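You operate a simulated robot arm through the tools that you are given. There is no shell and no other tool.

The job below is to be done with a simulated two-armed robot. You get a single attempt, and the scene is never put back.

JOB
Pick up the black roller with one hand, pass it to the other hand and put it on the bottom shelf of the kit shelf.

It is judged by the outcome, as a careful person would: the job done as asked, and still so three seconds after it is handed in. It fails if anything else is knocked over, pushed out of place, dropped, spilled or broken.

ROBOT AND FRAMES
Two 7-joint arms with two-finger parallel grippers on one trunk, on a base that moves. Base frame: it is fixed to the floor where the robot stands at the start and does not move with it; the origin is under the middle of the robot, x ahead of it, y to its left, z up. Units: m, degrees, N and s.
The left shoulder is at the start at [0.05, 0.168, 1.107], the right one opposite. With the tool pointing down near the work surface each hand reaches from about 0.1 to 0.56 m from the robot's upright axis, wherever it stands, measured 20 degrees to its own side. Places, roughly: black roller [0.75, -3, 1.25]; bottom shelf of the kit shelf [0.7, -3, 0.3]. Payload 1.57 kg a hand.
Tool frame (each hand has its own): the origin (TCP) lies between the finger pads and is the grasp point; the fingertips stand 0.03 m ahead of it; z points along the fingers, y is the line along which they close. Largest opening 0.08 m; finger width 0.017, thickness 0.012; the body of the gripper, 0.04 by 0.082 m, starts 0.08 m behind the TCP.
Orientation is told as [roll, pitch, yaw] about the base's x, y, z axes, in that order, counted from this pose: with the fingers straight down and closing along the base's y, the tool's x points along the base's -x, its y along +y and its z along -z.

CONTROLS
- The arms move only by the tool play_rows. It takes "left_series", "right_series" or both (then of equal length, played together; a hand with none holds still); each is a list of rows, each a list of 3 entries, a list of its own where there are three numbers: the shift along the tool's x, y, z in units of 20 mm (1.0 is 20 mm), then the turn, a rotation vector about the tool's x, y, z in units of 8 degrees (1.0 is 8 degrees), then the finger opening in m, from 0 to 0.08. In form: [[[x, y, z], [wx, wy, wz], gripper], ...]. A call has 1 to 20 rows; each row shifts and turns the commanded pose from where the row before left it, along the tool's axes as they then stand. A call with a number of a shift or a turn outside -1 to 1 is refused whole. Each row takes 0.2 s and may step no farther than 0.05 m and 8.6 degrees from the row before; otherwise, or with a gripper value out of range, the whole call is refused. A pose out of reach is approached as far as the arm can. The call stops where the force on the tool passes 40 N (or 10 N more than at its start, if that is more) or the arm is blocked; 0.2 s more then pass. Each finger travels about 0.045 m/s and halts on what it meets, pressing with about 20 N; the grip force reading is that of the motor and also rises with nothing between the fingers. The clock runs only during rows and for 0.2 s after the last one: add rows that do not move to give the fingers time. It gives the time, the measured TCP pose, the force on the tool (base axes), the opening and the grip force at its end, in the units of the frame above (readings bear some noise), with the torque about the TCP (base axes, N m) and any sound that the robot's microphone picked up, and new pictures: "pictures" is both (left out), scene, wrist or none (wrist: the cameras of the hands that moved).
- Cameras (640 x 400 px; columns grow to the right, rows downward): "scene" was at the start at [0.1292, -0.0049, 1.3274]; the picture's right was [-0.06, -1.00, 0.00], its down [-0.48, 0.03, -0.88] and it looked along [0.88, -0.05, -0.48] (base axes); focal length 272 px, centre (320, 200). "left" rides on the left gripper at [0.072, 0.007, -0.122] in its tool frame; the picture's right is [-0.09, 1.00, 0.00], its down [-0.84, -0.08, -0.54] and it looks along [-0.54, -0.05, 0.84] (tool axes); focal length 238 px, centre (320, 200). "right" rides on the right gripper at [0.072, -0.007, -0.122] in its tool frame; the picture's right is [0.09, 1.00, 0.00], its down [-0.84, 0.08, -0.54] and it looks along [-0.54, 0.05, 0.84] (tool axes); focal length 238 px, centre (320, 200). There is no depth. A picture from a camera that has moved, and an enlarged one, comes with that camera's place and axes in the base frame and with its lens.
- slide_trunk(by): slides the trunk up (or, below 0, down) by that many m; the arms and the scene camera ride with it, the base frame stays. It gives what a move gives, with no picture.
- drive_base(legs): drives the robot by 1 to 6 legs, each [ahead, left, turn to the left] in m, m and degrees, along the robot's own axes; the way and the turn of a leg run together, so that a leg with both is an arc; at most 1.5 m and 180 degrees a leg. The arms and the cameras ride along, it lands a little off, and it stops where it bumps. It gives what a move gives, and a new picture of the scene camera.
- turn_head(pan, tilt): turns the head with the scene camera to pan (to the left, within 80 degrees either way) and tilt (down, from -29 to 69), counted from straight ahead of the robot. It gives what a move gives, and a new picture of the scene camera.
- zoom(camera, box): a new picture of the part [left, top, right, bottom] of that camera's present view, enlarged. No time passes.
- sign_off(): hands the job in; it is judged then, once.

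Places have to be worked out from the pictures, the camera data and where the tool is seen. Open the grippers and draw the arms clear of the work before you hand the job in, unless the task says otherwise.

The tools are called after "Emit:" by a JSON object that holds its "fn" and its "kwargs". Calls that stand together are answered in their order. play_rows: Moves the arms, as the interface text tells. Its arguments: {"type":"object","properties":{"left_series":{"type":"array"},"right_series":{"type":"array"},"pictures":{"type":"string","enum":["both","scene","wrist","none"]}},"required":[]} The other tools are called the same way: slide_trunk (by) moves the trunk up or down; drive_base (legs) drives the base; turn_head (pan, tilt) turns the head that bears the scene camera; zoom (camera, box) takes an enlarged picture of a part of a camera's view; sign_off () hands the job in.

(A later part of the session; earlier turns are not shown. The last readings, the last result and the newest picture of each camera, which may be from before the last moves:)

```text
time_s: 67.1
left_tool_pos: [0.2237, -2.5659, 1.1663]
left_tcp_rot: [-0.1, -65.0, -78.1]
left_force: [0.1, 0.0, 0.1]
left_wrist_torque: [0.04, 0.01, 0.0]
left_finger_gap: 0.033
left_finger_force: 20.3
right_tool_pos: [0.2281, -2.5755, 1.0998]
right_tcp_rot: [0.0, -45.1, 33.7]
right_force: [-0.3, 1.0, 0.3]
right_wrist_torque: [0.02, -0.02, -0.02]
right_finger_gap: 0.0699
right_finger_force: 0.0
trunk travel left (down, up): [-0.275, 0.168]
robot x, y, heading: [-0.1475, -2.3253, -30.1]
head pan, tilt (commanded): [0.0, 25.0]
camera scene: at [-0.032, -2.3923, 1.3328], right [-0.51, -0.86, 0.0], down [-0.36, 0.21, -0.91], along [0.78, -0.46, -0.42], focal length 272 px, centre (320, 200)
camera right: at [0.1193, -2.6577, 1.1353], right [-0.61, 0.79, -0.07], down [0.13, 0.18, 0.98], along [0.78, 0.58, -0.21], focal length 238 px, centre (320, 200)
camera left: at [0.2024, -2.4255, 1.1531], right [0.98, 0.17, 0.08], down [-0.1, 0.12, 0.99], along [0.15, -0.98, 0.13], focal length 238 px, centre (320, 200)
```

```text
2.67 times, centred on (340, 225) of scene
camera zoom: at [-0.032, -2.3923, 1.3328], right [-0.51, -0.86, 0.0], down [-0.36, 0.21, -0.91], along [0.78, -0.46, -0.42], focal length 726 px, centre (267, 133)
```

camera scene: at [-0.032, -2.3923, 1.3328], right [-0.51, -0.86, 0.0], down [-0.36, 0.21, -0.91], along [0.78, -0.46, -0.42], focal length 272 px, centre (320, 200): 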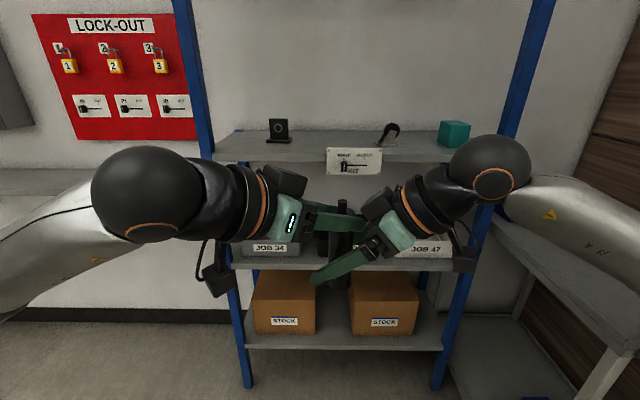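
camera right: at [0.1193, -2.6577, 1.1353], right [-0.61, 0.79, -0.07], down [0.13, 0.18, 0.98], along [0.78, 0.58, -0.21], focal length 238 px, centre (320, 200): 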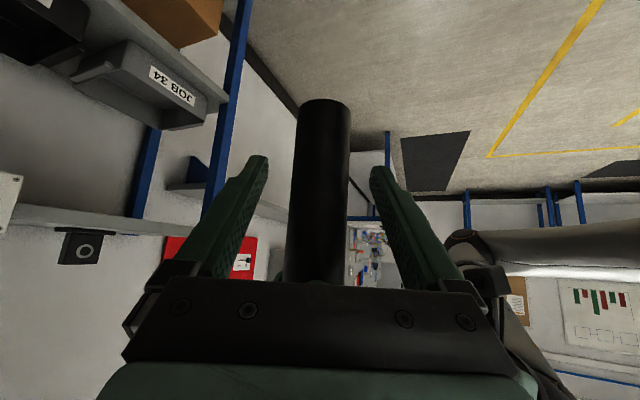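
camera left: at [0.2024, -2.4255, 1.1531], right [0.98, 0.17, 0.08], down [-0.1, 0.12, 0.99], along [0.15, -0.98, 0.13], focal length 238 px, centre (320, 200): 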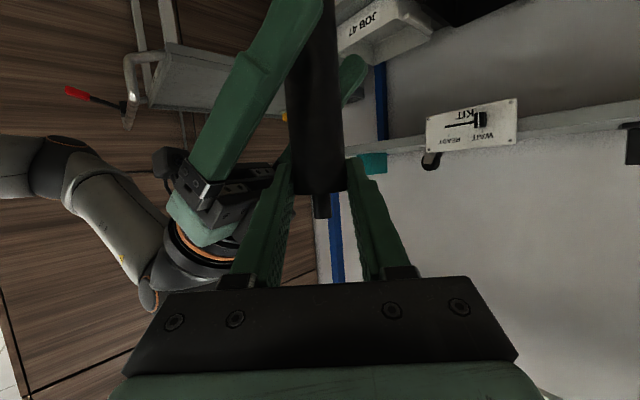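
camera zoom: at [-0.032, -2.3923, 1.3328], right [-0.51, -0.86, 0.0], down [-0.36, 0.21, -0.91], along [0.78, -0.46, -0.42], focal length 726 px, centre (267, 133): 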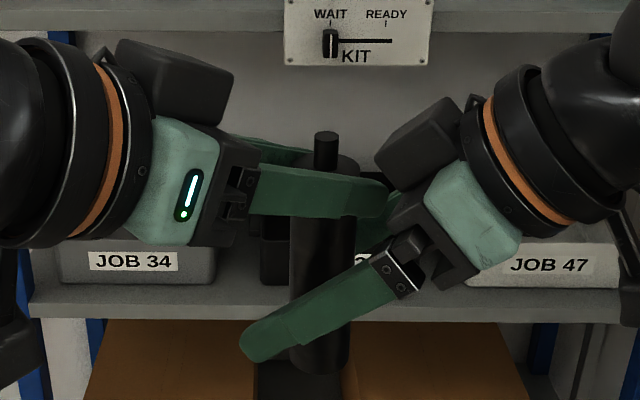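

The left hand alone now holds the roller with 20 N and the right fingers are open to 70 mm. I withdraw the right hand straight back along its finger axis.

Emit:
{"fn": "play_rows", "kwargs": {"right_series": [[[0, 0, -0.5], [0, 0, 0], 0.07], [[0, 0, -0.5], [0, 0, 0], 0.07], [[0, 0, -1], [0, 0, 0], 0.07], [[0, 0, -1], [0, 0, 0], 0.07], [[0, 0, -1], [0, 0, 0], 0.07], [[0, 0, -1], [0, 0, 0], 0.07], [[0, 0, -1], [0, 0, 0], 0.07], [[0, 0, -1], [0, 0, 0], 0.07], [[0, 0, 0], [0, 0, 0], 0.07]], "pictures": "both"}}

Emit:
{"fn": "zoom", "kwargs": {"camera": "scene", "box": [240, 150, 440, 300]}}

Emit:
{"fn": "zoom", "kwargs": {"camera": "left", "box": [160, 0, 480, 220]}}

```text
time_s: 69.1
left_tool_pos: [0.2253, -2.5647, 1.1659]
left_tcp_rot: [-0.1, -65.0, -78.0]
left_force: [0.1, -0.1, 0.5]
left_wrist_torque: [0.04, 0.01, 0.05]
left_finger_gap: 0.0329
left_finger_force: 20.4
right_tool_pos: [0.1452, -2.6321, 1.1994]
right_tcp_rot: [-0.1, -45.0, 33.7]
right_force: [-1.0, 0.5, 0.5]
right_wrist_torque: [-0.03, 0.01, 0.02]
right_finger_gap: 0.0698
right_finger_force: 0.0
trunk travel left (down, up): [-0.275, 0.168]
robot x, y, heading: [-0.1411, -2.3217, -30.2]
head pan, tilt (commanded): [0.0, 25.0]
camera scene: at [-0.032, -2.3923, 1.3328], right [-0.51, -0.86, 0.0], down [-0.36, 0.21, -0.91], along [0.78, -0.46, -0.42], focal length 272 px, centre (320, 200)
camera right: at [0.0365, -2.7129, 1.2341], right [-0.61, 0.79, -0.06], down [0.13, 0.18, 0.98], along [0.78, 0.58, -0.21], focal length 238 px, centre (320, 200)
```

scene: 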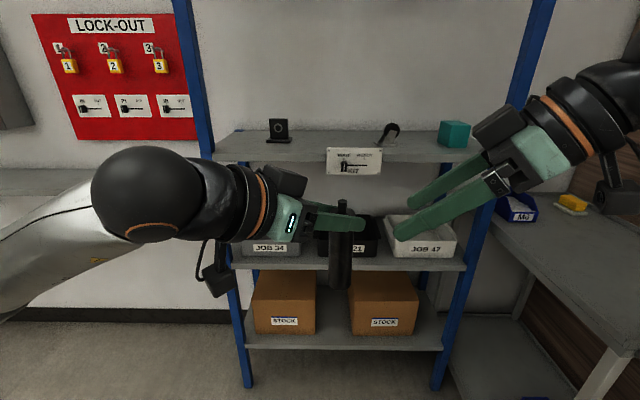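
right: 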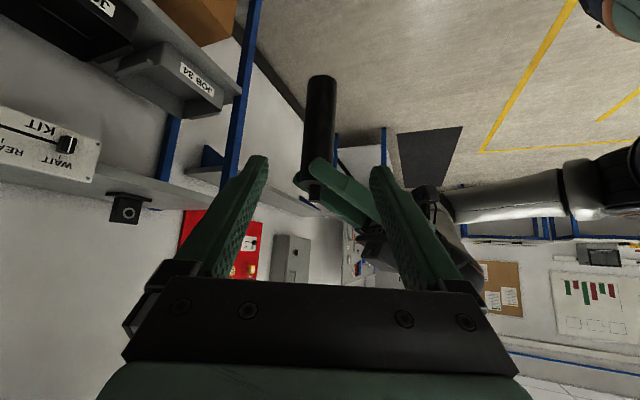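

```text
2.67 times, centred on (340, 225) of scene
camera zoom: at [-0.032, -2.3923, 1.3328], right [-0.51, -0.86, 0.0], down [-0.36, 0.21, -0.91], along [0.78, -0.46, -0.42], focal length 726 px, centre (267, 133)
```

zoom: 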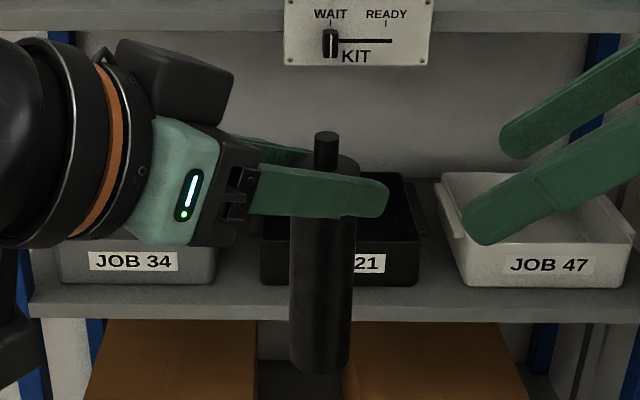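

```text
1.82 times, centred on (320, 110) of left
camera zoom: at [0.2024, -2.4255, 1.1531], right [0.98, 0.17, 0.08], down [-0.1, 0.12, 0.99], along [0.15, -0.98, 0.13], focal length 433 px, centre (320, 364)
```

zoom: 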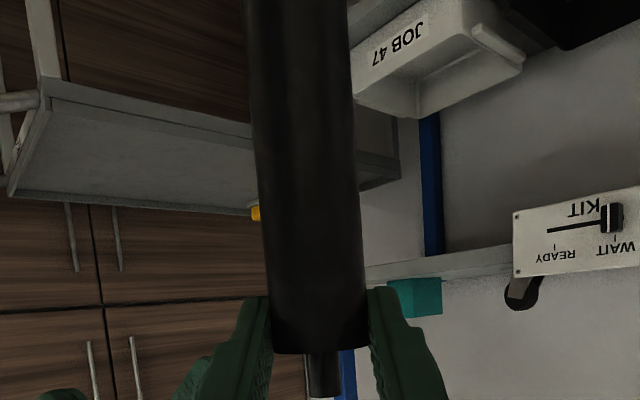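

The roller hangs upright in the left hand alone, so the pass is done. I turn the right hand straight again and draw it back and to the right, out of the way.

Emit:
{"fn": "play_rows", "kwargs": {"right_series": [[[0, 0, 0], [0.707, 0, 0.707], 0.07], [[0, 0, 0], [0.707, 0, 0.707], 0.07], [[0, 0, 0], [0.707, 0, 0.707], 0.07], [[0, 0, 0], [0.707, 0, 0.707], 0.07], [[0, 0, 0], [0.707, 0, 0.707], 0.07], [[0, 0, 0], [0.707, 0, 0.707], 0.07], [[0, 0, 0], [0.707, 0, 0.707], 0.07], [[0, 0, 0], [0.707, 0, 0.707], 0.07], [[0.707, -0.6, -0.707], [0, 0, 0], 0.07], [[0.707, -0.6, -0.707], [0, 0, 0], 0.07], [[0.707, -0.6, -0.707], [0, 0, 0], 0.07], [[0.707, -0.6, -0.707], [0, 0, 0], 0.07], [[0.707, -0.6, -0.707], [0, 0, 0], 0.07], [[0.707, -0.6, -0.707], [0, 0, 0], 0.07], [[0, 0, 0], [0, 0, 0], 0.07]], "pictures": "scene"}}

```text
time_s: 72.3
left_tool_pos: [0.2252, -2.5652, 1.1655]
left_tcp_rot: [0.0, -65.0, -78.0]
left_force: [0.3, 0.2, -0.8]
left_wrist_torque: [0.02, -0.01, 0.01]
left_finger_gap: 0.0329
left_finger_force: 20.1
right_tool_pos: [0.0054, -2.6321, 1.1972]
right_tcp_rot: [0.1, -45.1, -30.4]
right_force: [0.2, 0.0, 0.0]
right_wrist_torque: [0.01, 0.03, -0.02]
right_finger_gap: 0.0701
right_finger_force: 0.1
trunk travel left (down, up): [-0.275, 0.168]
robot x, y, heading: [-0.1424, -2.3286, -30.4]
head pan, tilt (commanded): [0.0, 25.0]
camera scene: at [-0.0319, -2.3923, 1.3328], right [-0.51, -0.86, 0.0], down [-0.36, 0.21, -0.91], along [0.78, -0.46, -0.42], focal length 272 px, centre (320, 200)
```

scene: 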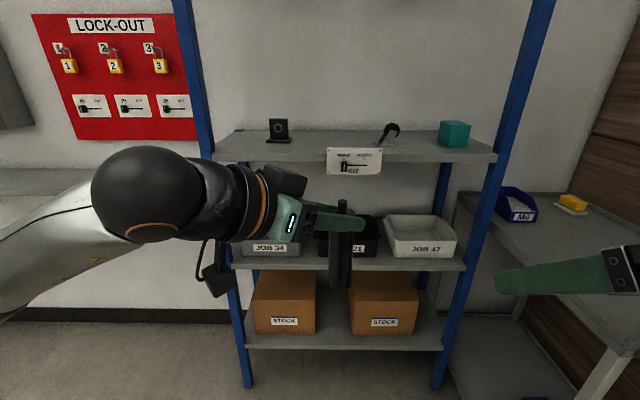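

The right hand is parked 0.28 m ahead and 0.19 m to the right. Next I lower the trunk fully so the left arm can reach the bottom shelf; everything stays in free space.

Emit:
{"fn": "slide_trunk", "kwargs": {"by": -0.27}}

Emit:
{"fn": "turn_head", "kwargs": {"pan": 0, "tilt": 35}}

```text
time_s: 75.1
left_tool_pos: [0.2245, -2.5657, 0.896]
left_tcp_rot: [-0.1, -64.9, -78.1]
left_force: [0.2, 0.0, 0.1]
left_wrist_torque: [0.04, 0.0, -0.01]
left_finger_gap: 0.0328
left_finger_force: 19.8
right_tool_pos: [0.0055, -2.6327, 0.9281]
right_tcp_rot: [0.1, -44.9, -30.3]
right_force: [0.8, 0.0, 0.0]
right_wrist_torque: [-0.02, 0.02, 0.0]
right_finger_gap: 0.0699
right_finger_force: 0.0
trunk travel left (down, up): [-0.005, 0.438]
robot x, y, heading: [-0.1477, -2.3273, -30.3]
head pan, tilt (commanded): [0.0, 25.0]
```

```text
time_s: 75.8
left_tool_pos: [0.2245, -2.5656, 0.8963]
left_tcp_rot: [-0.2, -65.0, -78.1]
left_force: [-0.5, -0.7, -0.6]
left_wrist_torque: [-0.01, 0.0, -0.01]
left_finger_gap: 0.0328
left_finger_force: 20.0
right_tool_pos: [0.0057, -2.6326, 0.9275]
right_tcp_rot: [0.0, -45.0, -30.4]
right_force: [-0.1, -1.5, -0.2]
right_wrist_torque: [-0.01, -0.01, 0.01]
right_finger_gap: 0.0701
right_finger_force: 0.1
trunk travel left (down, up): [-0.005, 0.438]
robot x, y, heading: [-0.1441, -2.3254, -30.3]
head pan, tilt (commanded): [0.0, 35.0]
camera scene: at [-0.0356, -2.3902, 1.0471], right [-0.51, -0.86, 0.0], down [-0.49, 0.29, -0.82], along [0.71, -0.41, -0.57], focal length 272 px, centre (320, 200)
```

scene: 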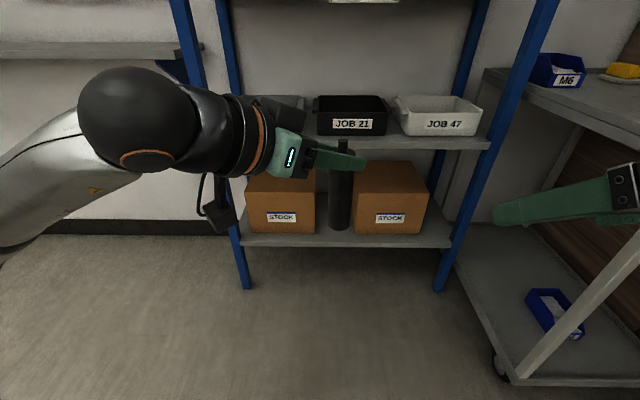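

The trunk is down (left TCP z 0.896). I zoom on the bottom shelf to place the gap between the boxes.

Emit:
{"fn": "zoom", "kwargs": {"camera": "scene", "box": [230, 140, 470, 300]}}

```text
2.50 times, centred on (350, 220) of scene
camera zoom: at [-0.0356, -2.3902, 1.0471], right [-0.51, -0.86, 0.0], down [-0.49, 0.29, -0.82], along [0.71, -0.41, -0.57], focal length 681 px, centre (245, 150)
```

zoom: 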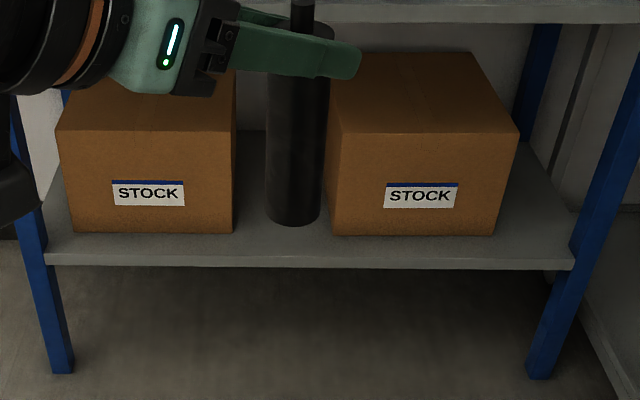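

The gap between the boxes is centred at about (0.65,-2.86) and is 0.164 m wide; the shelf top is at z≈0.298 and its edge is about 0.045 m in front of the boxes. I turn the left hand 30° toward the rack and lower it in free space, watching reach.

Emit:
{"fn": "play_rows", "kwargs": {"left_series": [[[0, 0, 0], [-0.85, 0, -0.396], 0.02], [[0, 0, 0], [-0.85, 0, -0.396], 0.02], [[0, 0, 0], [-0.85, 0, -0.396], 0.02], [[0, 0, 0], [-0.85, 0, -0.396], 0.02], [[0.906, 0, 0.4226], [0, 0, 0], 0.02], [[0.906, 0, 0.4226], [0, 0, 0], 0.02], [[0.906, 0, 0.4226], [0, 0, 0], 0.02], [[0.906, 0, 0.4226], [0, 0, 0], 0.02], [[0.906, 0, 0.4226], [0, 0, 0], 0.02], [[0.906, 0, 0.4226], [0, 0, 0], 0.02], [[0.906, 0, 0.4226], [0, 0, 0], 0.02], [[0.906, 0, 0.4226], [0, 0, 0], 0.02], [[0.906, 0, 0.4226], [0, 0, 0], 0.02], [[0.906, 0, 0.4226], [0, 0, 0], 0.02], [[0, 0, 0], [0, 0, 0], 0.02]], "pictures": "both"}}

```text
time_s: 79.0
left_tool_pos: [0.225, -2.5658, 0.6965]
left_tcp_rot: [0.0, -65.0, -48.0]
left_force: [-0.1, 0.0, -0.4]
left_wrist_torque: [0.03, 0.07, -0.02]
left_finger_gap: 0.0328
left_finger_force: 20.2
right_tool_pos: [0.0056, -2.6336, 0.9289]
right_tcp_rot: [0.1, -45.0, -30.3]
right_force: [0.4, 0.4, 0.5]
right_wrist_torque: [-0.03, 0.01, -0.01]
right_finger_gap: 0.07
right_finger_force: 0.1
trunk travel left (down, up): [-0.005, 0.438]
robot x, y, heading: [-0.1451, -2.3271, -30.3]
head pan, tilt (commanded): [0.0, 35.0]
camera scene: at [-0.0356, -2.3902, 1.0471], right [-0.51, -0.86, 0.0], down [-0.5, 0.29, -0.82], along [0.71, -0.41, -0.57], focal length 272 px, centre (320, 200)
camera left: at [0.1361, -2.4557, 0.6828], right [0.77, 0.64, 0.08], down [-0.15, 0.05, 0.99], along [0.62, -0.77, 0.13], focal length 238 px, centre (320, 200)
```

scene: 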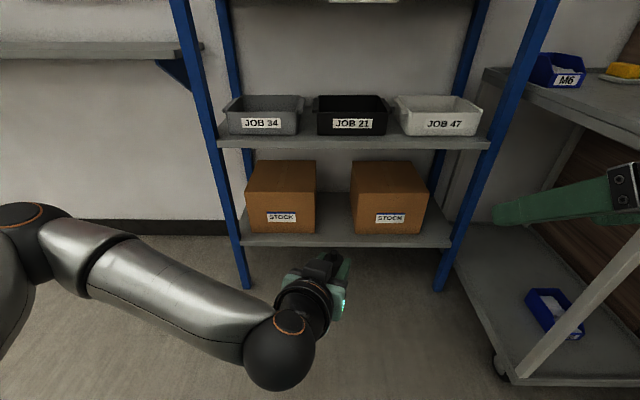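
left: 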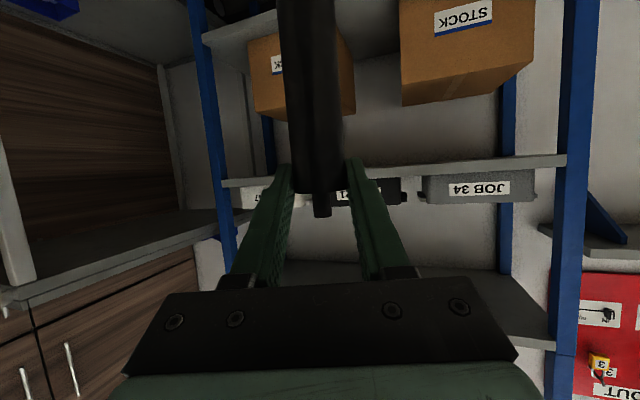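

Everything was reached (TCP z 0.697, roller upright). I lower a further 0.22 m.

Emit:
{"fn": "play_rows", "kwargs": {"left_series": [[[0.906, 0, 0.4226], [0, 0, 0], 0.02], [[0.906, 0, 0.4226], [0, 0, 0], 0.02], [[0.906, 0, 0.4226], [0, 0, 0], 0.02], [[0.906, 0, 0.4226], [0, 0, 0], 0.02], [[0.906, 0, 0.4226], [0, 0, 0], 0.02], [[0.906, 0, 0.4226], [0, 0, 0], 0.02], [[0.906, 0, 0.4226], [0, 0, 0], 0.02], [[0.906, 0, 0.4226], [0, 0, 0], 0.02], [[0.906, 0, 0.4226], [0, 0, 0], 0.02], [[0.906, 0, 0.4226], [0, 0, 0], 0.02], [[0.906, 0, 0.4226], [0, 0, 0], 0.02], [[0, 0, 0], [0, 0, 0], 0.02]], "pictures": "both"}}

Emit:
{"fn": "zoom", "kwargs": {"camera": "scene", "box": [220, 140, 470, 300]}}

```text
time_s: 81.6
left_tool_pos: [0.1956, -2.594, 0.51]
left_tcp_rot: [0.3, -64.7, -48.1]
left_force: [-0.1, 0.2, -0.8]
left_wrist_torque: [0.01, 0.02, 0.0]
left_finger_gap: 0.033
left_finger_force: 20.4
left hand out of reach, approached as far as the arm can: row 8, 9, 10, 11
right_tool_pos: [0.0061, -2.6313, 0.9285]
right_tcp_rot: [0.1, -45.0, -30.4]
right_force: [-0.4, 1.6, 0.3]
right_wrist_torque: [0.0, -0.04, 0.01]
right_finger_gap: 0.0697
right_finger_force: 0.0
trunk travel left (down, up): [-0.005, 0.438]
robot x, y, heading: [-0.1447, -2.3242, -30.1]
head pan, tilt (commanded): [0.0, 35.0]
camera scene: at [-0.0356, -2.3902, 1.0471], right [-0.51, -0.86, 0.0], down [-0.5, 0.29, -0.82], along [0.71, -0.41, -0.57], focal length 272 px, centre (320, 200)
camera left: at [0.1061, -2.4842, 0.4973], right [0.76, 0.64, 0.09], down [-0.15, 0.05, 0.99], along [0.63, -0.77, 0.13], focal length 238 px, centre (320, 200)
```

scene: 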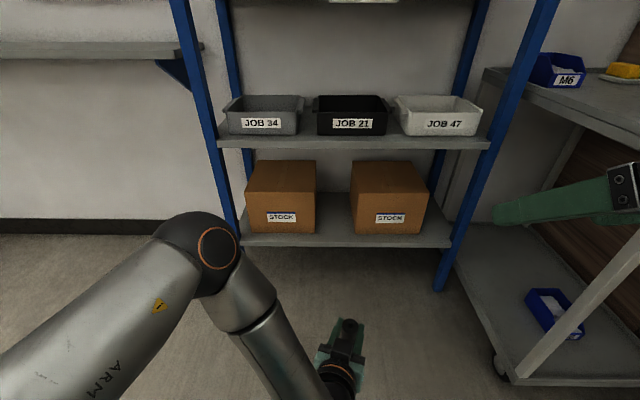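
left: 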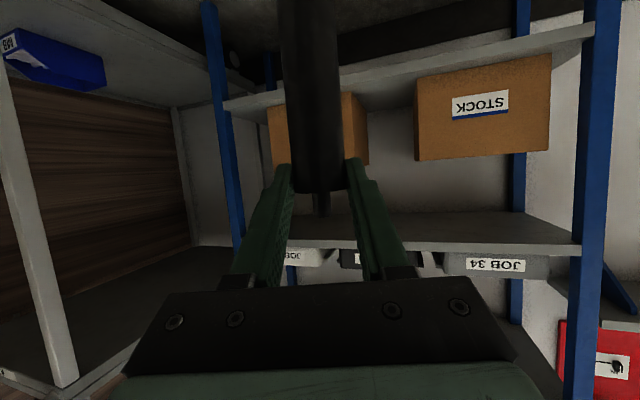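

```text
2.50 times, centred on (345, 220) of scene
camera zoom: at [-0.0356, -2.3902, 1.0471], right [-0.51, -0.86, 0.0], down [-0.5, 0.29, -0.82], along [0.71, -0.41, -0.57], focal length 681 px, centre (258, 150)
```

zoom: 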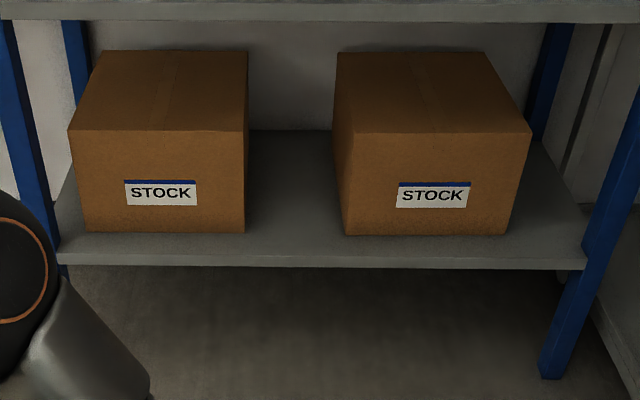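

The arm ran out of range close to my body (z 0.51), likely because it is folded too tightly. The placing spot is further ahead, so I extend the hand 0.12 m forward and then continue down.

Emit:
{"fn": "play_rows", "kwargs": {"left_series": [[[-0.4023, 0.3057, 0.8628], [0, 0, 0], 0.02], [[-0.4023, 0.3057, 0.8628], [0, 0, 0], 0.02], [[-0.4023, 0.3057, 0.8628], [0, 0, 0], 0.02], [[-0.4023, 0.3057, 0.8628], [0, 0, 0], 0.02], [[-0.4023, 0.3057, 0.8628], [0, 0, 0], 0.02], [[-0.4023, 0.3057, 0.8628], [0, 0, 0], 0.02], [[0.906, 0, 0.4226], [0, 0, 0], 0.02], [[0.906, 0, 0.4226], [0, 0, 0], 0.02], [[0.906, 0, 0.4226], [0, 0, 0], 0.02], [[0, 0, 0], [0, 0, 0], 0.02]], "pictures": "both"}}

```text
time_s: 83.8
left_tool_pos: [0.2726, -2.6896, 0.4862]
left_tcp_rot: [0.3, -64.6, -48.1]
left_force: [0.3, 0.1, -0.7]
left_wrist_torque: [0.02, -0.05, -0.02]
left_finger_gap: 0.0328
left_finger_force: 20.0
left hand out of reach, approached as far as the arm can: row 1, 2, 3, 4, 6, 7, 8, 9
right_tool_pos: [0.0051, -2.6322, 0.9277]
right_tcp_rot: [0.1, -45.0, -30.3]
right_force: [-0.1, -0.3, 0.3]
right_wrist_torque: [0.01, 0.03, -0.02]
right_finger_gap: 0.0701
right_finger_force: 0.2
trunk travel left (down, up): [-0.005, 0.438]
robot x, y, heading: [-0.1427, -2.3255, -30.0]
head pan, tilt (commanded): [0.0, 35.0]
camera scene: at [-0.0356, -2.3903, 1.0471], right [-0.51, -0.86, 0.0], down [-0.5, 0.29, -0.82], along [0.71, -0.41, -0.57], focal length 272 px, centre (320, 200)
camera left: at [0.1836, -2.5803, 0.4742], right [0.76, 0.64, 0.09], down [-0.15, 0.04, 0.99], along [0.63, -0.77, 0.13], focal length 238 px, centre (320, 200)
```

scene: 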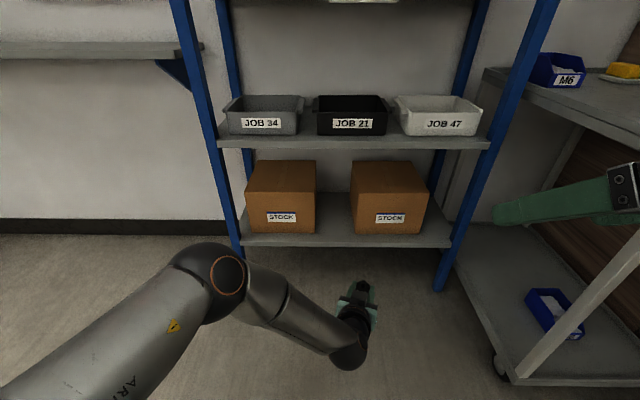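
left: 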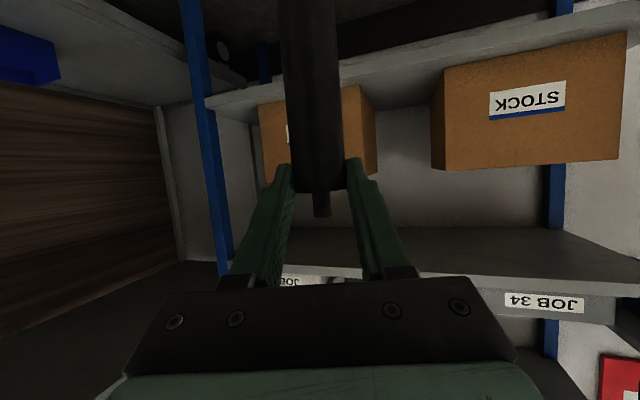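

The arm is at a limit again (z 0.486). The forearm comes from the left, so a hand yawed more to the right may free the wrist. I test that here in free space by turning 24° right and then going down.

Emit:
{"fn": "play_rows", "kwargs": {"left_series": [[[0, 0, 0], [0.9063, 0, 0.4226], 0.02], [[0, 0, 0], [0.9063, 0, 0.4226], 0.02], [[0, 0, 0], [0.9063, 0, 0.4226], 0.02], [[0.906, 0, 0.4226], [0, 0, 0], 0.02], [[0.906, 0, 0.4226], [0, 0, 0], 0.02], [[0.906, 0, 0.4226], [0, 0, 0], 0.02], [[0.906, 0, 0.4226], [0, 0, 0], 0.02], [[0, 0, 0], [0, 0, 0], 0.02]], "pictures": "scene"}}

```text
time_s: 85.6
left_tool_pos: [0.246, -2.7443, 0.5124]
left_tcp_rot: [1.5, -63.3, -59.9]
left_force: [0.4, 0.1, -0.3]
left_wrist_torque: [0.03, 0.0, 0.02]
left_finger_gap: 0.0326
left_finger_force: 20.2
left hand out of reach, approached as far as the arm can: row 1, 2, 3, 4, 5, 6, 7
right_tool_pos: [0.0056, -2.6333, 0.9277]
right_tcp_rot: [0.1, -45.0, -30.4]
right_force: [0.3, -0.1, 0.0]
right_wrist_torque: [0.01, -0.03, -0.02]
right_finger_gap: 0.0701
right_finger_force: 0.2
trunk travel left (down, up): [-0.005, 0.438]
robot x, y, heading: [-0.1445, -2.3244, -30.1]
head pan, tilt (commanded): [0.0, 35.0]
camera scene: at [-0.0356, -2.3903, 1.047], right [-0.51, -0.86, 0.0], down [-0.5, 0.29, -0.82], along [0.71, -0.41, -0.57], focal length 272 px, centre (320, 200)
```

scene: 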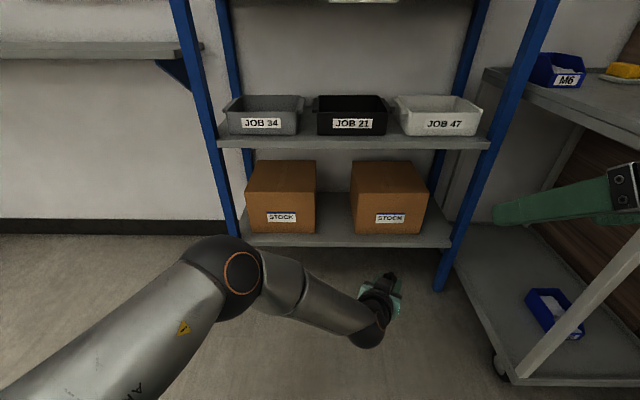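

Turning right made it worse, so the opposite direction should help. I turn the hand back to the left to about straight ahead and move it 0.12 m left, then go down again.

Emit:
{"fn": "play_rows", "kwargs": {"left_series": [[[0, 0, 0], [-0.9063, 0, -0.4226], 0.02], [[0, 0, 0], [-0.9063, 0, -0.4226], 0.02], [[0, 0, 0], [-0.9063, 0, -0.4226], 0.02], [[0, 0, 0], [-0.9063, 0, -0.4226], 0.02], [[0, 1, 0], [0, 0, 0], 0.02], [[0, 1, 0], [0, 0, 0], 0.02], [[0, 1, 0], [0, 0, 0], 0.02], [[0, 1, 0], [0, 0, 0], 0.02], [[0, 1, 0], [0, 0, 0], 0.02], [[0, 1, 0], [0, 0, 0], 0.02], [[0, 0, 0], [0, 0, 0], 0.02]], "pictures": "scene"}}

```text
time_s: 88.0
left_tool_pos: [0.3073, -2.6149, 0.5243]
left_tcp_rot: [2.2, -64.4, -29.1]
left_force: [-0.6, -0.6, -0.2]
left_wrist_torque: [0.01, -0.04, 0.01]
left_finger_gap: 0.0328
left_finger_force: 19.7
left hand out of reach, approached as far as the arm can: row 3, 4
right_tool_pos: [0.0053, -2.6324, 0.928]
right_tcp_rot: [0.1, -45.0, -30.3]
right_force: [0.3, -0.6, -0.5]
right_wrist_torque: [0.0, 0.04, 0.01]
right_finger_gap: 0.07
right_finger_force: 0.0
trunk travel left (down, up): [-0.005, 0.438]
robot x, y, heading: [-0.1425, -2.3257, -30.4]
head pan, tilt (commanded): [0.0, 35.0]
camera scene: at [-0.0355, -2.3902, 1.0471], right [-0.51, -0.86, 0.0], down [-0.5, 0.29, -0.82], along [0.71, -0.41, -0.57], focal length 272 px, centre (320, 200)
```

scene: 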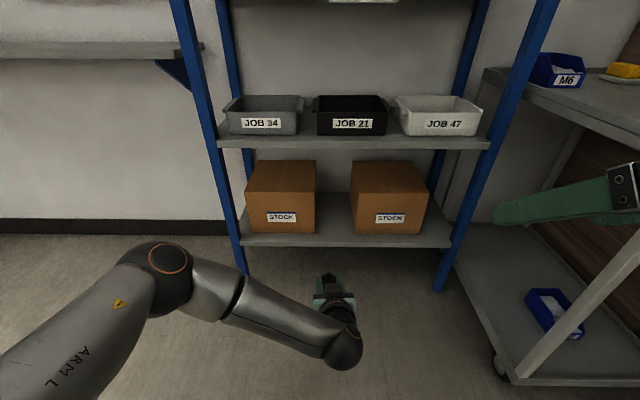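

That freed it: the hand is at ahead 0.54, lateral -0.02, pointing straight at the rack, with the roller within about 1° of vertical. I continue down.

Emit:
{"fn": "play_rows", "kwargs": {"left_series": [[[0.906, 0, 0.4226], [0, 0, 0], 0.02], [[0.906, 0, 0.4226], [0, 0, 0], 0.02], [[0.906, 0, 0.4226], [0, 0, 0], 0.02], [[0.906, 0, 0.4226], [0, 0, 0], 0.02], [[0, 0, 0], [0, 0, 0], 0.02]], "pictures": "scene"}}

```text
time_s: 89.2
left_tool_pos: [0.308, -2.6144, 0.4444]
left_tcp_rot: [2.2, -64.3, -29.1]
left_force: [0.0, 0.4, 0.8]
left_wrist_torque: [0.01, -0.03, 0.0]
left_finger_gap: 0.0328
left_finger_force: 20.2
right_tool_pos: [0.0059, -2.6316, 0.9289]
right_tcp_rot: [0.1, -45.1, -30.3]
right_force: [0.6, 0.4, 0.4]
right_wrist_torque: [0.01, 0.0, 0.02]
right_finger_gap: 0.0701
right_finger_force: 0.0
trunk travel left (down, up): [-0.005, 0.438]
robot x, y, heading: [-0.1477, -2.3264, -30.3]
head pan, tilt (commanded): [0.0, 35.0]
camera scene: at [-0.0355, -2.3903, 1.0471], right [-0.51, -0.86, 0.0], down [-0.5, 0.29, -0.82], along [0.71, -0.41, -0.57], focal length 272 px, centre (320, 200)
```

scene: 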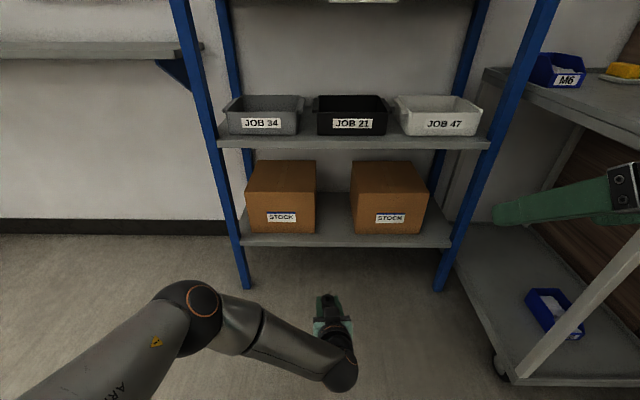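

Reached without any limit (TCP z 0.444, roller base about 0.32). I check here in free space that z≈0.41 is reachable, then come back up to about 0.464 for entering the shelf.

Emit:
{"fn": "play_rows", "kwargs": {"left_series": [[[0.906, 0, 0.4226], [0, 0, 0], 0.02], [[0.906, 0, 0.4226], [0, 0, 0], 0.02], [[0, 0, 0], [0, 0, 0], 0.02], [[-0.906, 0, -0.4226], [0, 0, 0], 0.02], [[-0.906, 0, -0.4226], [0, 0, 0], 0.02], [[-0.906, 0, -0.4226], [0, 0, 0], 0.02], [[0, 0, 0], [0, 0, 0], 0.02]], "pictures": "both"}}

Emit:
{"fn": "zoom", "kwargs": {"camera": "scene", "box": [120, 240, 400, 400]}}

```text
time_s: 90.8
left_tool_pos: [0.3086, -2.6145, 0.4644]
left_tcp_rot: [2.2, -64.3, -28.9]
left_force: [0.7, -0.2, 0.0]
left_wrist_torque: [0.01, 0.05, 0.02]
left_finger_gap: 0.0326
left_finger_force: 20.3
right_tool_pos: [0.0059, -2.6328, 0.929]
right_tcp_rot: [0.1, -45.0, -30.4]
right_force: [0.3, 0.1, 0.5]
right_wrist_torque: [-0.02, 0.0, 0.03]
right_finger_gap: 0.07
right_finger_force: 0.0
trunk travel left (down, up): [-0.005, 0.438]
robot x, y, heading: [-0.1427, -2.3255, -30.3]
head pan, tilt (commanded): [0.0, 35.0]
camera scene: at [-0.0356, -2.3902, 1.0471], right [-0.51, -0.86, 0.0], down [-0.5, 0.29, -0.82], along [0.71, -0.41, -0.57], focal length 272 px, centre (320, 200)
camera left: at [0.1852, -2.5434, 0.4525], right [0.49, 0.87, 0.1], down [-0.16, -0.03, 0.99], along [0.86, -0.5, 0.12], focal length 238 px, centre (320, 200)
```

scene: 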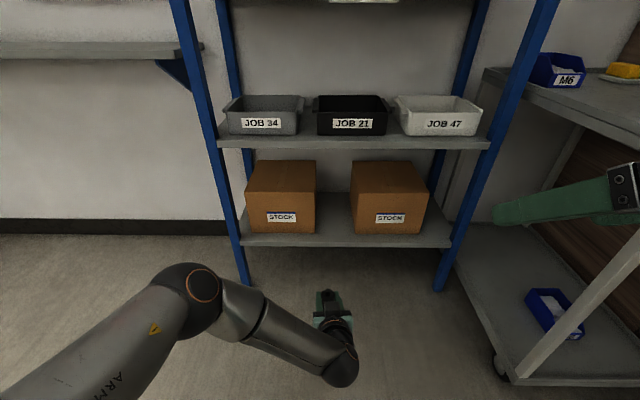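
left: 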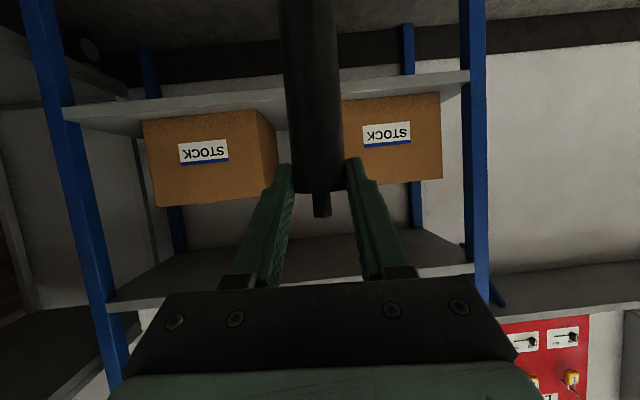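

```text
2.29 times, centred on (260, 320) of scene
camera zoom: at [-0.0356, -2.3902, 1.0471], right [-0.51, -0.86, 0.0], down [-0.5, 0.29, -0.82], along [0.71, -0.41, -0.57], focal length 622 px, centre (457, -74)
```

zoom: 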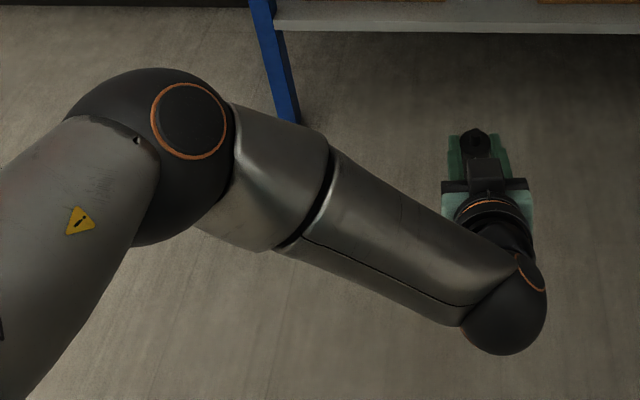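

Reach down to z 0.40 is confirmed and the hand is back at 0.464, with the roller base about 0.045 above shelf level. I drive the first 0.25 m forward and 0.043 m right.

Emit:
{"fn": "drive_base", "kwargs": {"legs": [[0.25, -0.043, 0.3]]}}

Emit:
{"fn": "zoom", "kwargs": {"camera": "left", "box": [0, 0, 640, 400]}}

Emit:
{"fn": "turn_head", "kwargs": {"pan": 0, "tilt": 50}}

```text
time_s: 92.6
left_tool_pos: [0.5009, -2.7736, 0.4633]
left_tcp_rot: [2.2, -64.3, -28.7]
left_force: [-0.2, 0.3, -0.1]
left_wrist_torque: [-0.02, 0.02, -0.03]
left_finger_gap: 0.0323
left_finger_force: 20.2
right_tool_pos: [0.2002, -2.7931, 0.9271]
right_tcp_rot: [0.0, -45.0, -30.2]
right_force: [0.6, -1.1, -0.9]
right_wrist_torque: [-0.01, 0.0, 0.0]
right_finger_gap: 0.07
right_finger_force: 0.0
trunk travel left (down, up): [-0.005, 0.438]
robot x, y, heading: [0.048, -2.4881, -30.0]
head pan, tilt (commanded): [0.0, 35.0]
camera scene: at [0.1565, -2.5511, 1.0471], right [-0.5, -0.87, 0.0], down [-0.5, 0.29, -0.82], along [0.71, -0.41, -0.57], focal length 272 px, centre (320, 200)
```

scene: 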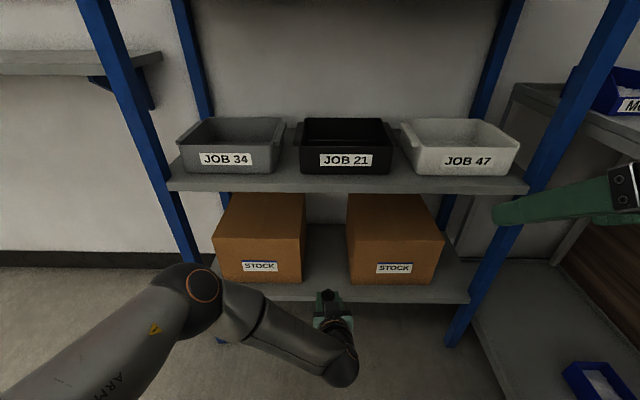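

```text
1.00 times, centred on (320, 200) of left (not enlarged: the box is as wide or as high as the picture)
camera zoom: at [0.3778, -2.7033, 0.4523], right [0.48, 0.87, 0.1], down [-0.16, -0.03, 0.99], along [0.86, -0.49, 0.12], focal length 238 px, centre (320, 200)
```

zoom: 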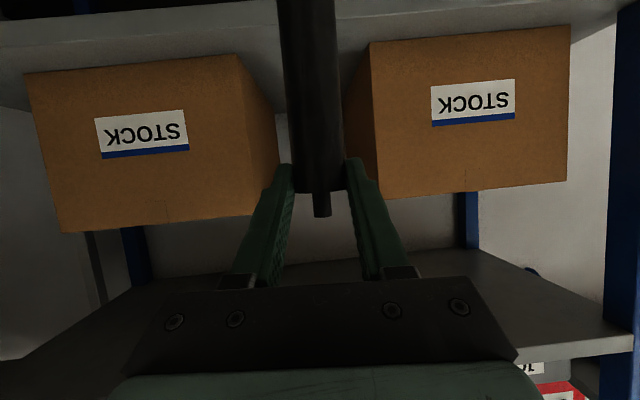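

```text
time_s: 93.4
left_tool_pos: [0.5009, -2.7731, 0.4637]
left_tcp_rot: [2.2, -64.3, -28.8]
left_force: [-0.2, 0.2, -0.3]
left_wrist_torque: [0.0, 0.03, -0.01]
left_finger_gap: 0.0327
left_finger_force: 19.9
right_tool_pos: [0.1999, -2.7935, 0.9285]
right_tcp_rot: [0.0, -44.9, -30.1]
right_force: [-0.8, 0.4, -0.1]
right_wrist_torque: [0.0, -0.02, 0.03]
right_finger_gap: 0.0699
right_finger_force: 0.1
trunk travel left (down, up): [-0.005, 0.438]
robot x, y, heading: [0.0466, -2.484, -30.0]
head pan, tilt (commanded): [0.0, 50.0]
camera scene: at [0.147, -2.5456, 1.0254], right [-0.5, -0.87, 0.0], down [-0.66, 0.38, -0.64], along [0.56, -0.32, -0.77], focal length 272 px, centre (320, 200)
```

scene: 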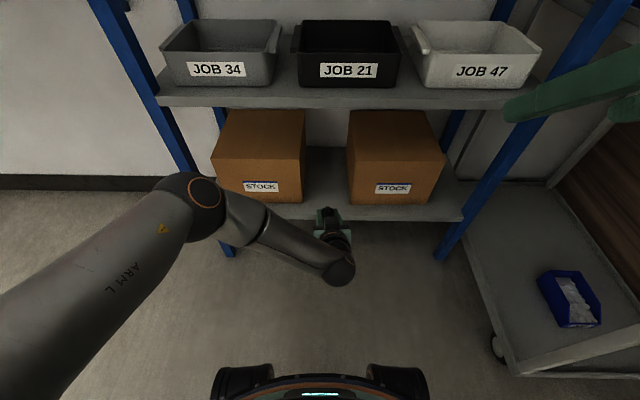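

Lateral alignment is already right: the roller axis and the gap centre both have the same coordinate along the rack. I zoom to confirm how far it still is to the shelf edge.

Emit:
{"fn": "zoom", "kwargs": {"camera": "scene", "box": [260, 140, 480, 270]}}

```text
2.91 times, centred on (370, 205) of scene
camera zoom: at [0.147, -2.5456, 1.0254], right [-0.5, -0.87, 0.0], down [-0.66, 0.38, -0.64], along [0.56, -0.32, -0.77], focal length 792 px, centre (174, 186)
```

zoom: 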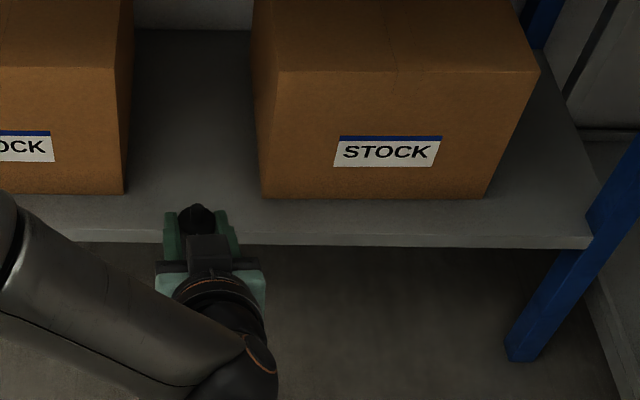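

The shelf edge lies at about 0.11 m beyond the roller, and the elbow will stay some 4 cm clear of the mid shelf. I drive the remaining 0.165 m so the roller comes 5–6 cm inside the edge, between the boxes.

Emit:
{"fn": "drive_base", "kwargs": {"legs": [[0.12, 0, 0]]}}

Emit:
{"fn": "zoom", "kwargs": {"camera": "left", "box": [0, 0, 640, 400]}}

```text
time_s: 94.6
left_tool_pos: [0.6024, -2.833, 0.4629]
left_tcp_rot: [2.3, -64.4, -28.8]
left_force: [0.0, -0.3, 0.6]
left_wrist_torque: [0.0, 0.02, 0.01]
left_finger_gap: 0.0329
left_finger_force: 20.3
right_tool_pos: [0.3011, -2.8522, 0.928]
right_tcp_rot: [0.2, -45.0, -30.3]
right_force: [0.4, -0.7, -0.2]
right_wrist_torque: [-0.05, 0.01, 0.0]
right_finger_gap: 0.0699
right_finger_force: 0.0
trunk travel left (down, up): [-0.005, 0.438]
robot x, y, heading: [0.1486, -2.5473, -30.2]
head pan, tilt (commanded): [0.0, 50.0]
camera scene: at [0.2491, -2.6049, 1.0253], right [-0.5, -0.86, 0.0], down [-0.66, 0.38, -0.64], along [0.56, -0.32, -0.77], focal length 272 px, centre (320, 200)
```

scene: 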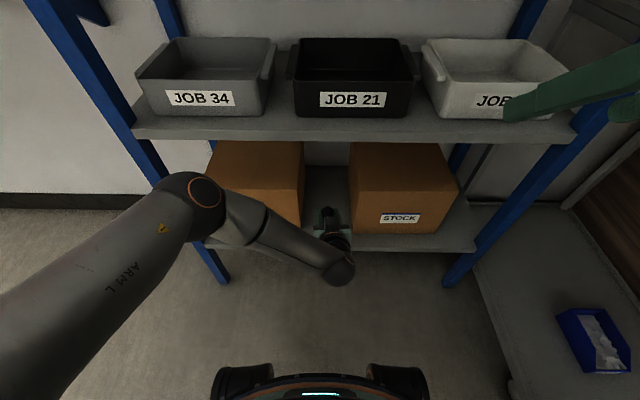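

```text
1.00 times, centred on (320, 200) of left (not enlarged: the box is as wide or as high as the picture)
camera zoom: at [0.4799, -2.7627, 0.4523], right [0.48, 0.87, 0.1], down [-0.16, -0.03, 0.99], along [0.86, -0.49, 0.12], focal length 238 px, centre (320, 200)
```

zoom: 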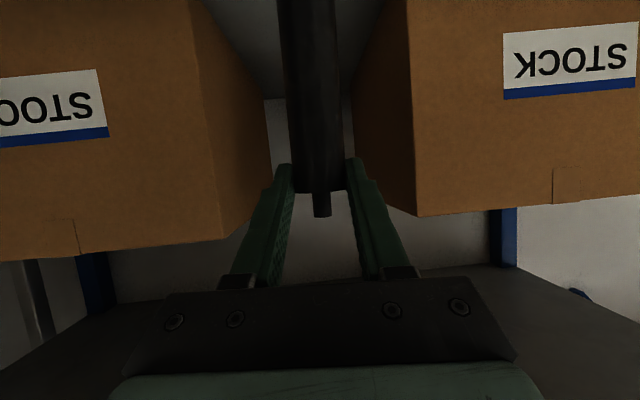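

The roller is now right at the shelf edge, centred in the gap with boxes clear on both sides. I extend the arm the last 50 mm forward for fine control.

Emit:
{"fn": "play_rows", "kwargs": {"left_series": [[[-0.36, 0, 0.755], [0, 0, 0], 0.02], [[-0.36, 0, 0.755], [0, 0, 0], 0.02], [[-0.36, 0, 0.755], [0, 0, 0], 0.02], [[0, 0, 0], [0, 0, 0], 0.02]], "pictures": "both"}}

Emit:
{"fn": "zoom", "kwargs": {"camera": "scene", "box": [200, 140, 480, 300]}}

```text
time_s: 95.6
left_tool_pos: [0.6465, -2.8559, 0.4634]
left_tcp_rot: [2.3, -64.2, -29.0]
left_force: [0.1, 0.2, -0.1]
left_wrist_torque: [0.01, 0.01, 0.0]
left_finger_gap: 0.0324
left_finger_force: 19.9
right_tool_pos: [0.3014, -2.8518, 0.9284]
right_tcp_rot: [0.1, -45.0, -30.2]
right_force: [0.2, -0.2, 0.2]
right_wrist_torque: [0.01, -0.01, 0.06]
right_finger_gap: 0.07
right_finger_force: 0.1
trunk travel left (down, up): [-0.005, 0.438]
robot x, y, heading: [0.1501, -2.5448, -30.1]
head pan, tilt (commanded): [0.0, 50.0]
camera scene: at [0.2492, -2.6049, 1.0253], right [-0.5, -0.86, 0.0], down [-0.66, 0.38, -0.64], along [0.56, -0.32, -0.77], focal length 272 px, centre (320, 200)
camera left: at [0.5247, -2.7855, 0.4519], right [0.48, 0.87, 0.1], down [-0.15, -0.03, 0.99], along [0.86, -0.49, 0.12], focal length 238 px, centre (320, 200)
```

scene: 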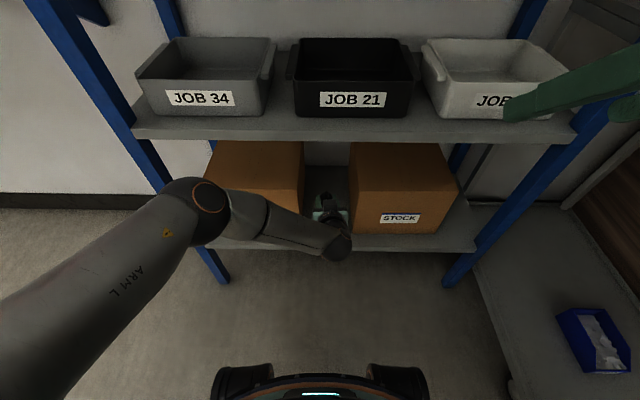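
left: 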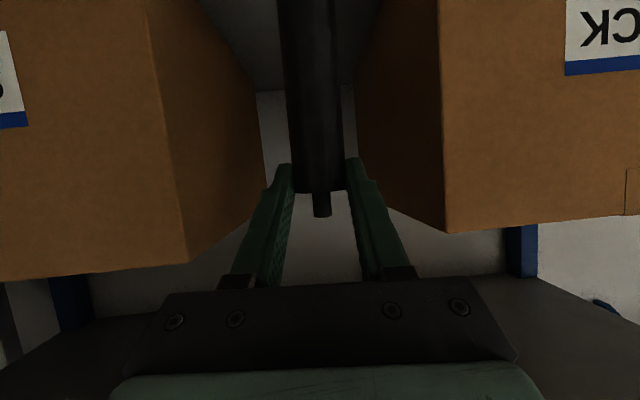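

```text
2.29 times, centred on (340, 220) of scene
camera zoom: at [0.2492, -2.6049, 1.0253], right [-0.5, -0.86, 0.0], down [-0.66, 0.38, -0.64], along [0.56, -0.32, -0.77], focal length 622 px, centre (274, 154)
```

zoom: 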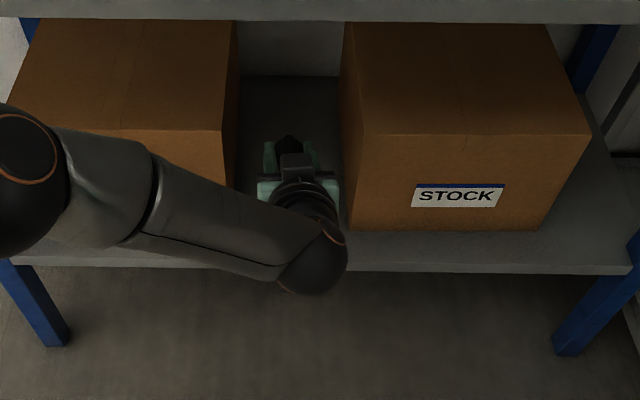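

The roller axis is at about n=2.0, roughly 55 mm inside the edge and centred. I lower 30 mm first, leaving roughly 14 mm to the shelf.

Emit:
{"fn": "play_rows", "kwargs": {"left_series": [[[0.676, 0, 0.326], [0, 0, 0], 0.02], [[0.676, 0, 0.326], [0, 0, 0], 0.02], [[0, 0, 0], [0, 0, 0], 0.02]], "pictures": "wrist"}}

```text
time_s: 96.4
left_tool_pos: [0.6474, -2.8562, 0.4321]
left_tcp_rot: [2.2, -64.3, -28.8]
left_force: [-0.1, -0.3, -0.3]
left_wrist_torque: [-0.01, 0.03, 0.0]
left_finger_gap: 0.0326
left_finger_force: 19.6
right_tool_pos: [0.301, -2.8524, 0.9287]
right_tcp_rot: [0.0, -45.0, -30.3]
right_force: [-0.2, -0.3, 0.0]
right_wrist_torque: [-0.01, 0.0, 0.0]
right_finger_gap: 0.07
right_finger_force: 0.0
trunk travel left (down, up): [-0.005, 0.438]
robot x, y, heading: [0.1486, -2.5479, -30.1]
head pan, tilt (commanded): [0.0, 50.0]
camera left: at [0.5249, -2.785, 0.422], right [0.48, 0.87, 0.1], down [-0.15, -0.03, 0.99], along [0.86, -0.49, 0.12], focal length 238 px, centre (320, 200)
```

left: 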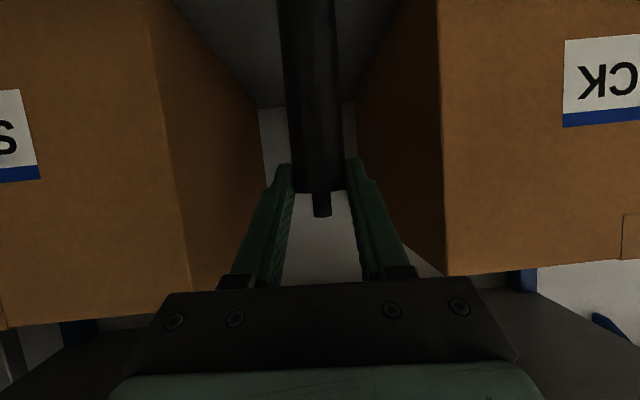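

No contact yet (base about 12 mm above the shelf). I go down in 3 mm steps and watch the force.

Emit:
{"fn": "play_rows", "kwargs": {"left_series": [[[0.135, 0, 0.065], [0, 0, 0], 0.02], [[0.135, 0, 0.065], [0, 0, 0], 0.02], [[0.135, 0, 0.065], [0, 0, 0], 0.02], [[0, 0, 0], [0, 0, 0], 0.02]], "pictures": "none"}}

```text
time_s: 97.4
left_tool_pos: [0.6485, -2.8543, 0.4251]
left_tcp_rot: [2.2, -64.4, -28.9]
left_force: [-0.1, 0.3, -0.1]
left_wrist_torque: [0.02, 0.0, 0.02]
left_finger_gap: 0.0325
left_finger_force: 19.8
right_tool_pos: [0.3005, -2.8522, 0.9277]
right_tcp_rot: [0.1, -45.0, -30.2]
right_force: [-0.4, -0.5, 0.3]
right_wrist_torque: [0.01, 0.01, -0.04]
right_finger_gap: 0.0699
right_finger_force: 0.1
trunk travel left (down, up): [-0.005, 0.438]
robot x, y, heading: [0.1477, -2.5457, -30.0]
head pan, tilt (commanded): [0.0, 50.0]
```

Still no contact at z≈0.424, so I go on in 2 mm steps.

Emit:
{"fn": "play_rows", "kwargs": {"left_series": [[[0.09, 0, 0.043], [0, 0, 0], 0.02], [[0.09, 0, 0.043], [0, 0, 0], 0.02], [[0.09, 0, 0.043], [0, 0, 0], 0.02], [[0, 0, 0], [0, 0, 0], 0.02]], "pictures": "none"}}

```text
time_s: 98.4
left_tool_pos: [0.6484, -2.8558, 0.4185]
left_tcp_rot: [2.2, -64.3, -28.8]
left_force: [0.9, 0.9, -0.1]
left_wrist_torque: [0.03, -0.01, 0.03]
left_finger_gap: 0.0325
left_finger_force: 20.3
right_tool_pos: [0.301, -2.8533, 0.9275]
right_tcp_rot: [0.1, -45.0, -30.2]
right_force: [0.1, -0.2, -0.2]
right_wrist_torque: [-0.02, -0.02, -0.03]
right_finger_gap: 0.07
right_finger_force: 0.0
trunk travel left (down, up): [-0.005, 0.438]
robot x, y, heading: [0.1474, -2.546, -30.1]
head pan, tilt (commanded): [0.0, 50.0]
```

No contact force yet at about z 0.418; I continue with 2 mm steps and look at the wrist picture.

Emit:
{"fn": "play_rows", "kwargs": {"left_series": [[[0.09, 0, 0.043], [0, 0, 0], 0.02], [[0.09, 0, 0.043], [0, 0, 0], 0.02], [[0, 0, 0], [0, 0, 0], 0.02]], "pictures": "wrist"}}

Emit:
{"fn": "zoom", "kwargs": {"camera": "left", "box": [220, 0, 420, 130]}}

```text
time_s: 99.2
left_tool_pos: [0.6485, -2.8551, 0.4171]
left_tcp_rot: [2.3, -64.8, -28.8]
left_force: [-2.4, 3.7, 14.3]
left_wrist_torque: [-0.02, 0.12, -0.05]
left_finger_gap: 0.0326
left_finger_force: 20.0
right_tool_pos: [0.2995, -2.8521, 0.9291]
right_tcp_rot: [0.0, -45.0, -30.2]
right_force: [-0.7, -0.3, -0.8]
right_wrist_torque: [-0.01, 0.01, -0.02]
right_finger_gap: 0.0701
right_finger_force: 0.1
trunk travel left (down, up): [-0.005, 0.438]
robot x, y, heading: [0.1492, -2.5485, -30.3]
head pan, tilt (commanded): [0.0, 50.0]
camera left: at [0.526, -2.7857, 0.4052], right [0.48, 0.87, 0.1], down [-0.16, -0.02, 0.99], along [0.86, -0.49, 0.13], focal length 238 px, centre (320, 200)
```

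left: 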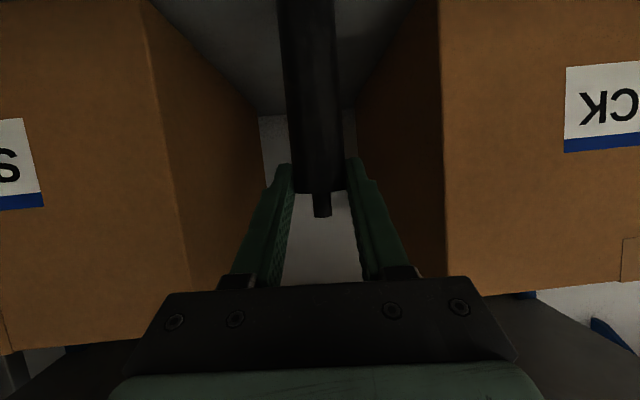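

```text
3.08 times, centred on (320, 65) of left
camera zoom: at [0.526, -2.7857, 0.4052], right [0.48, 0.87, 0.1], down [-0.16, -0.02, 0.99], along [0.86, -0.49, 0.13], focal length 733 px, centre (320, 615)
```

zoom: 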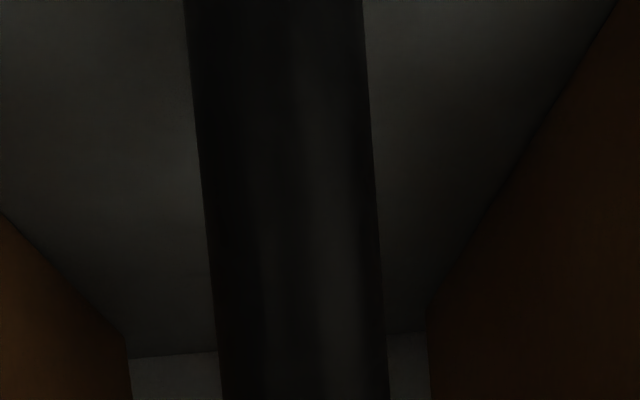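

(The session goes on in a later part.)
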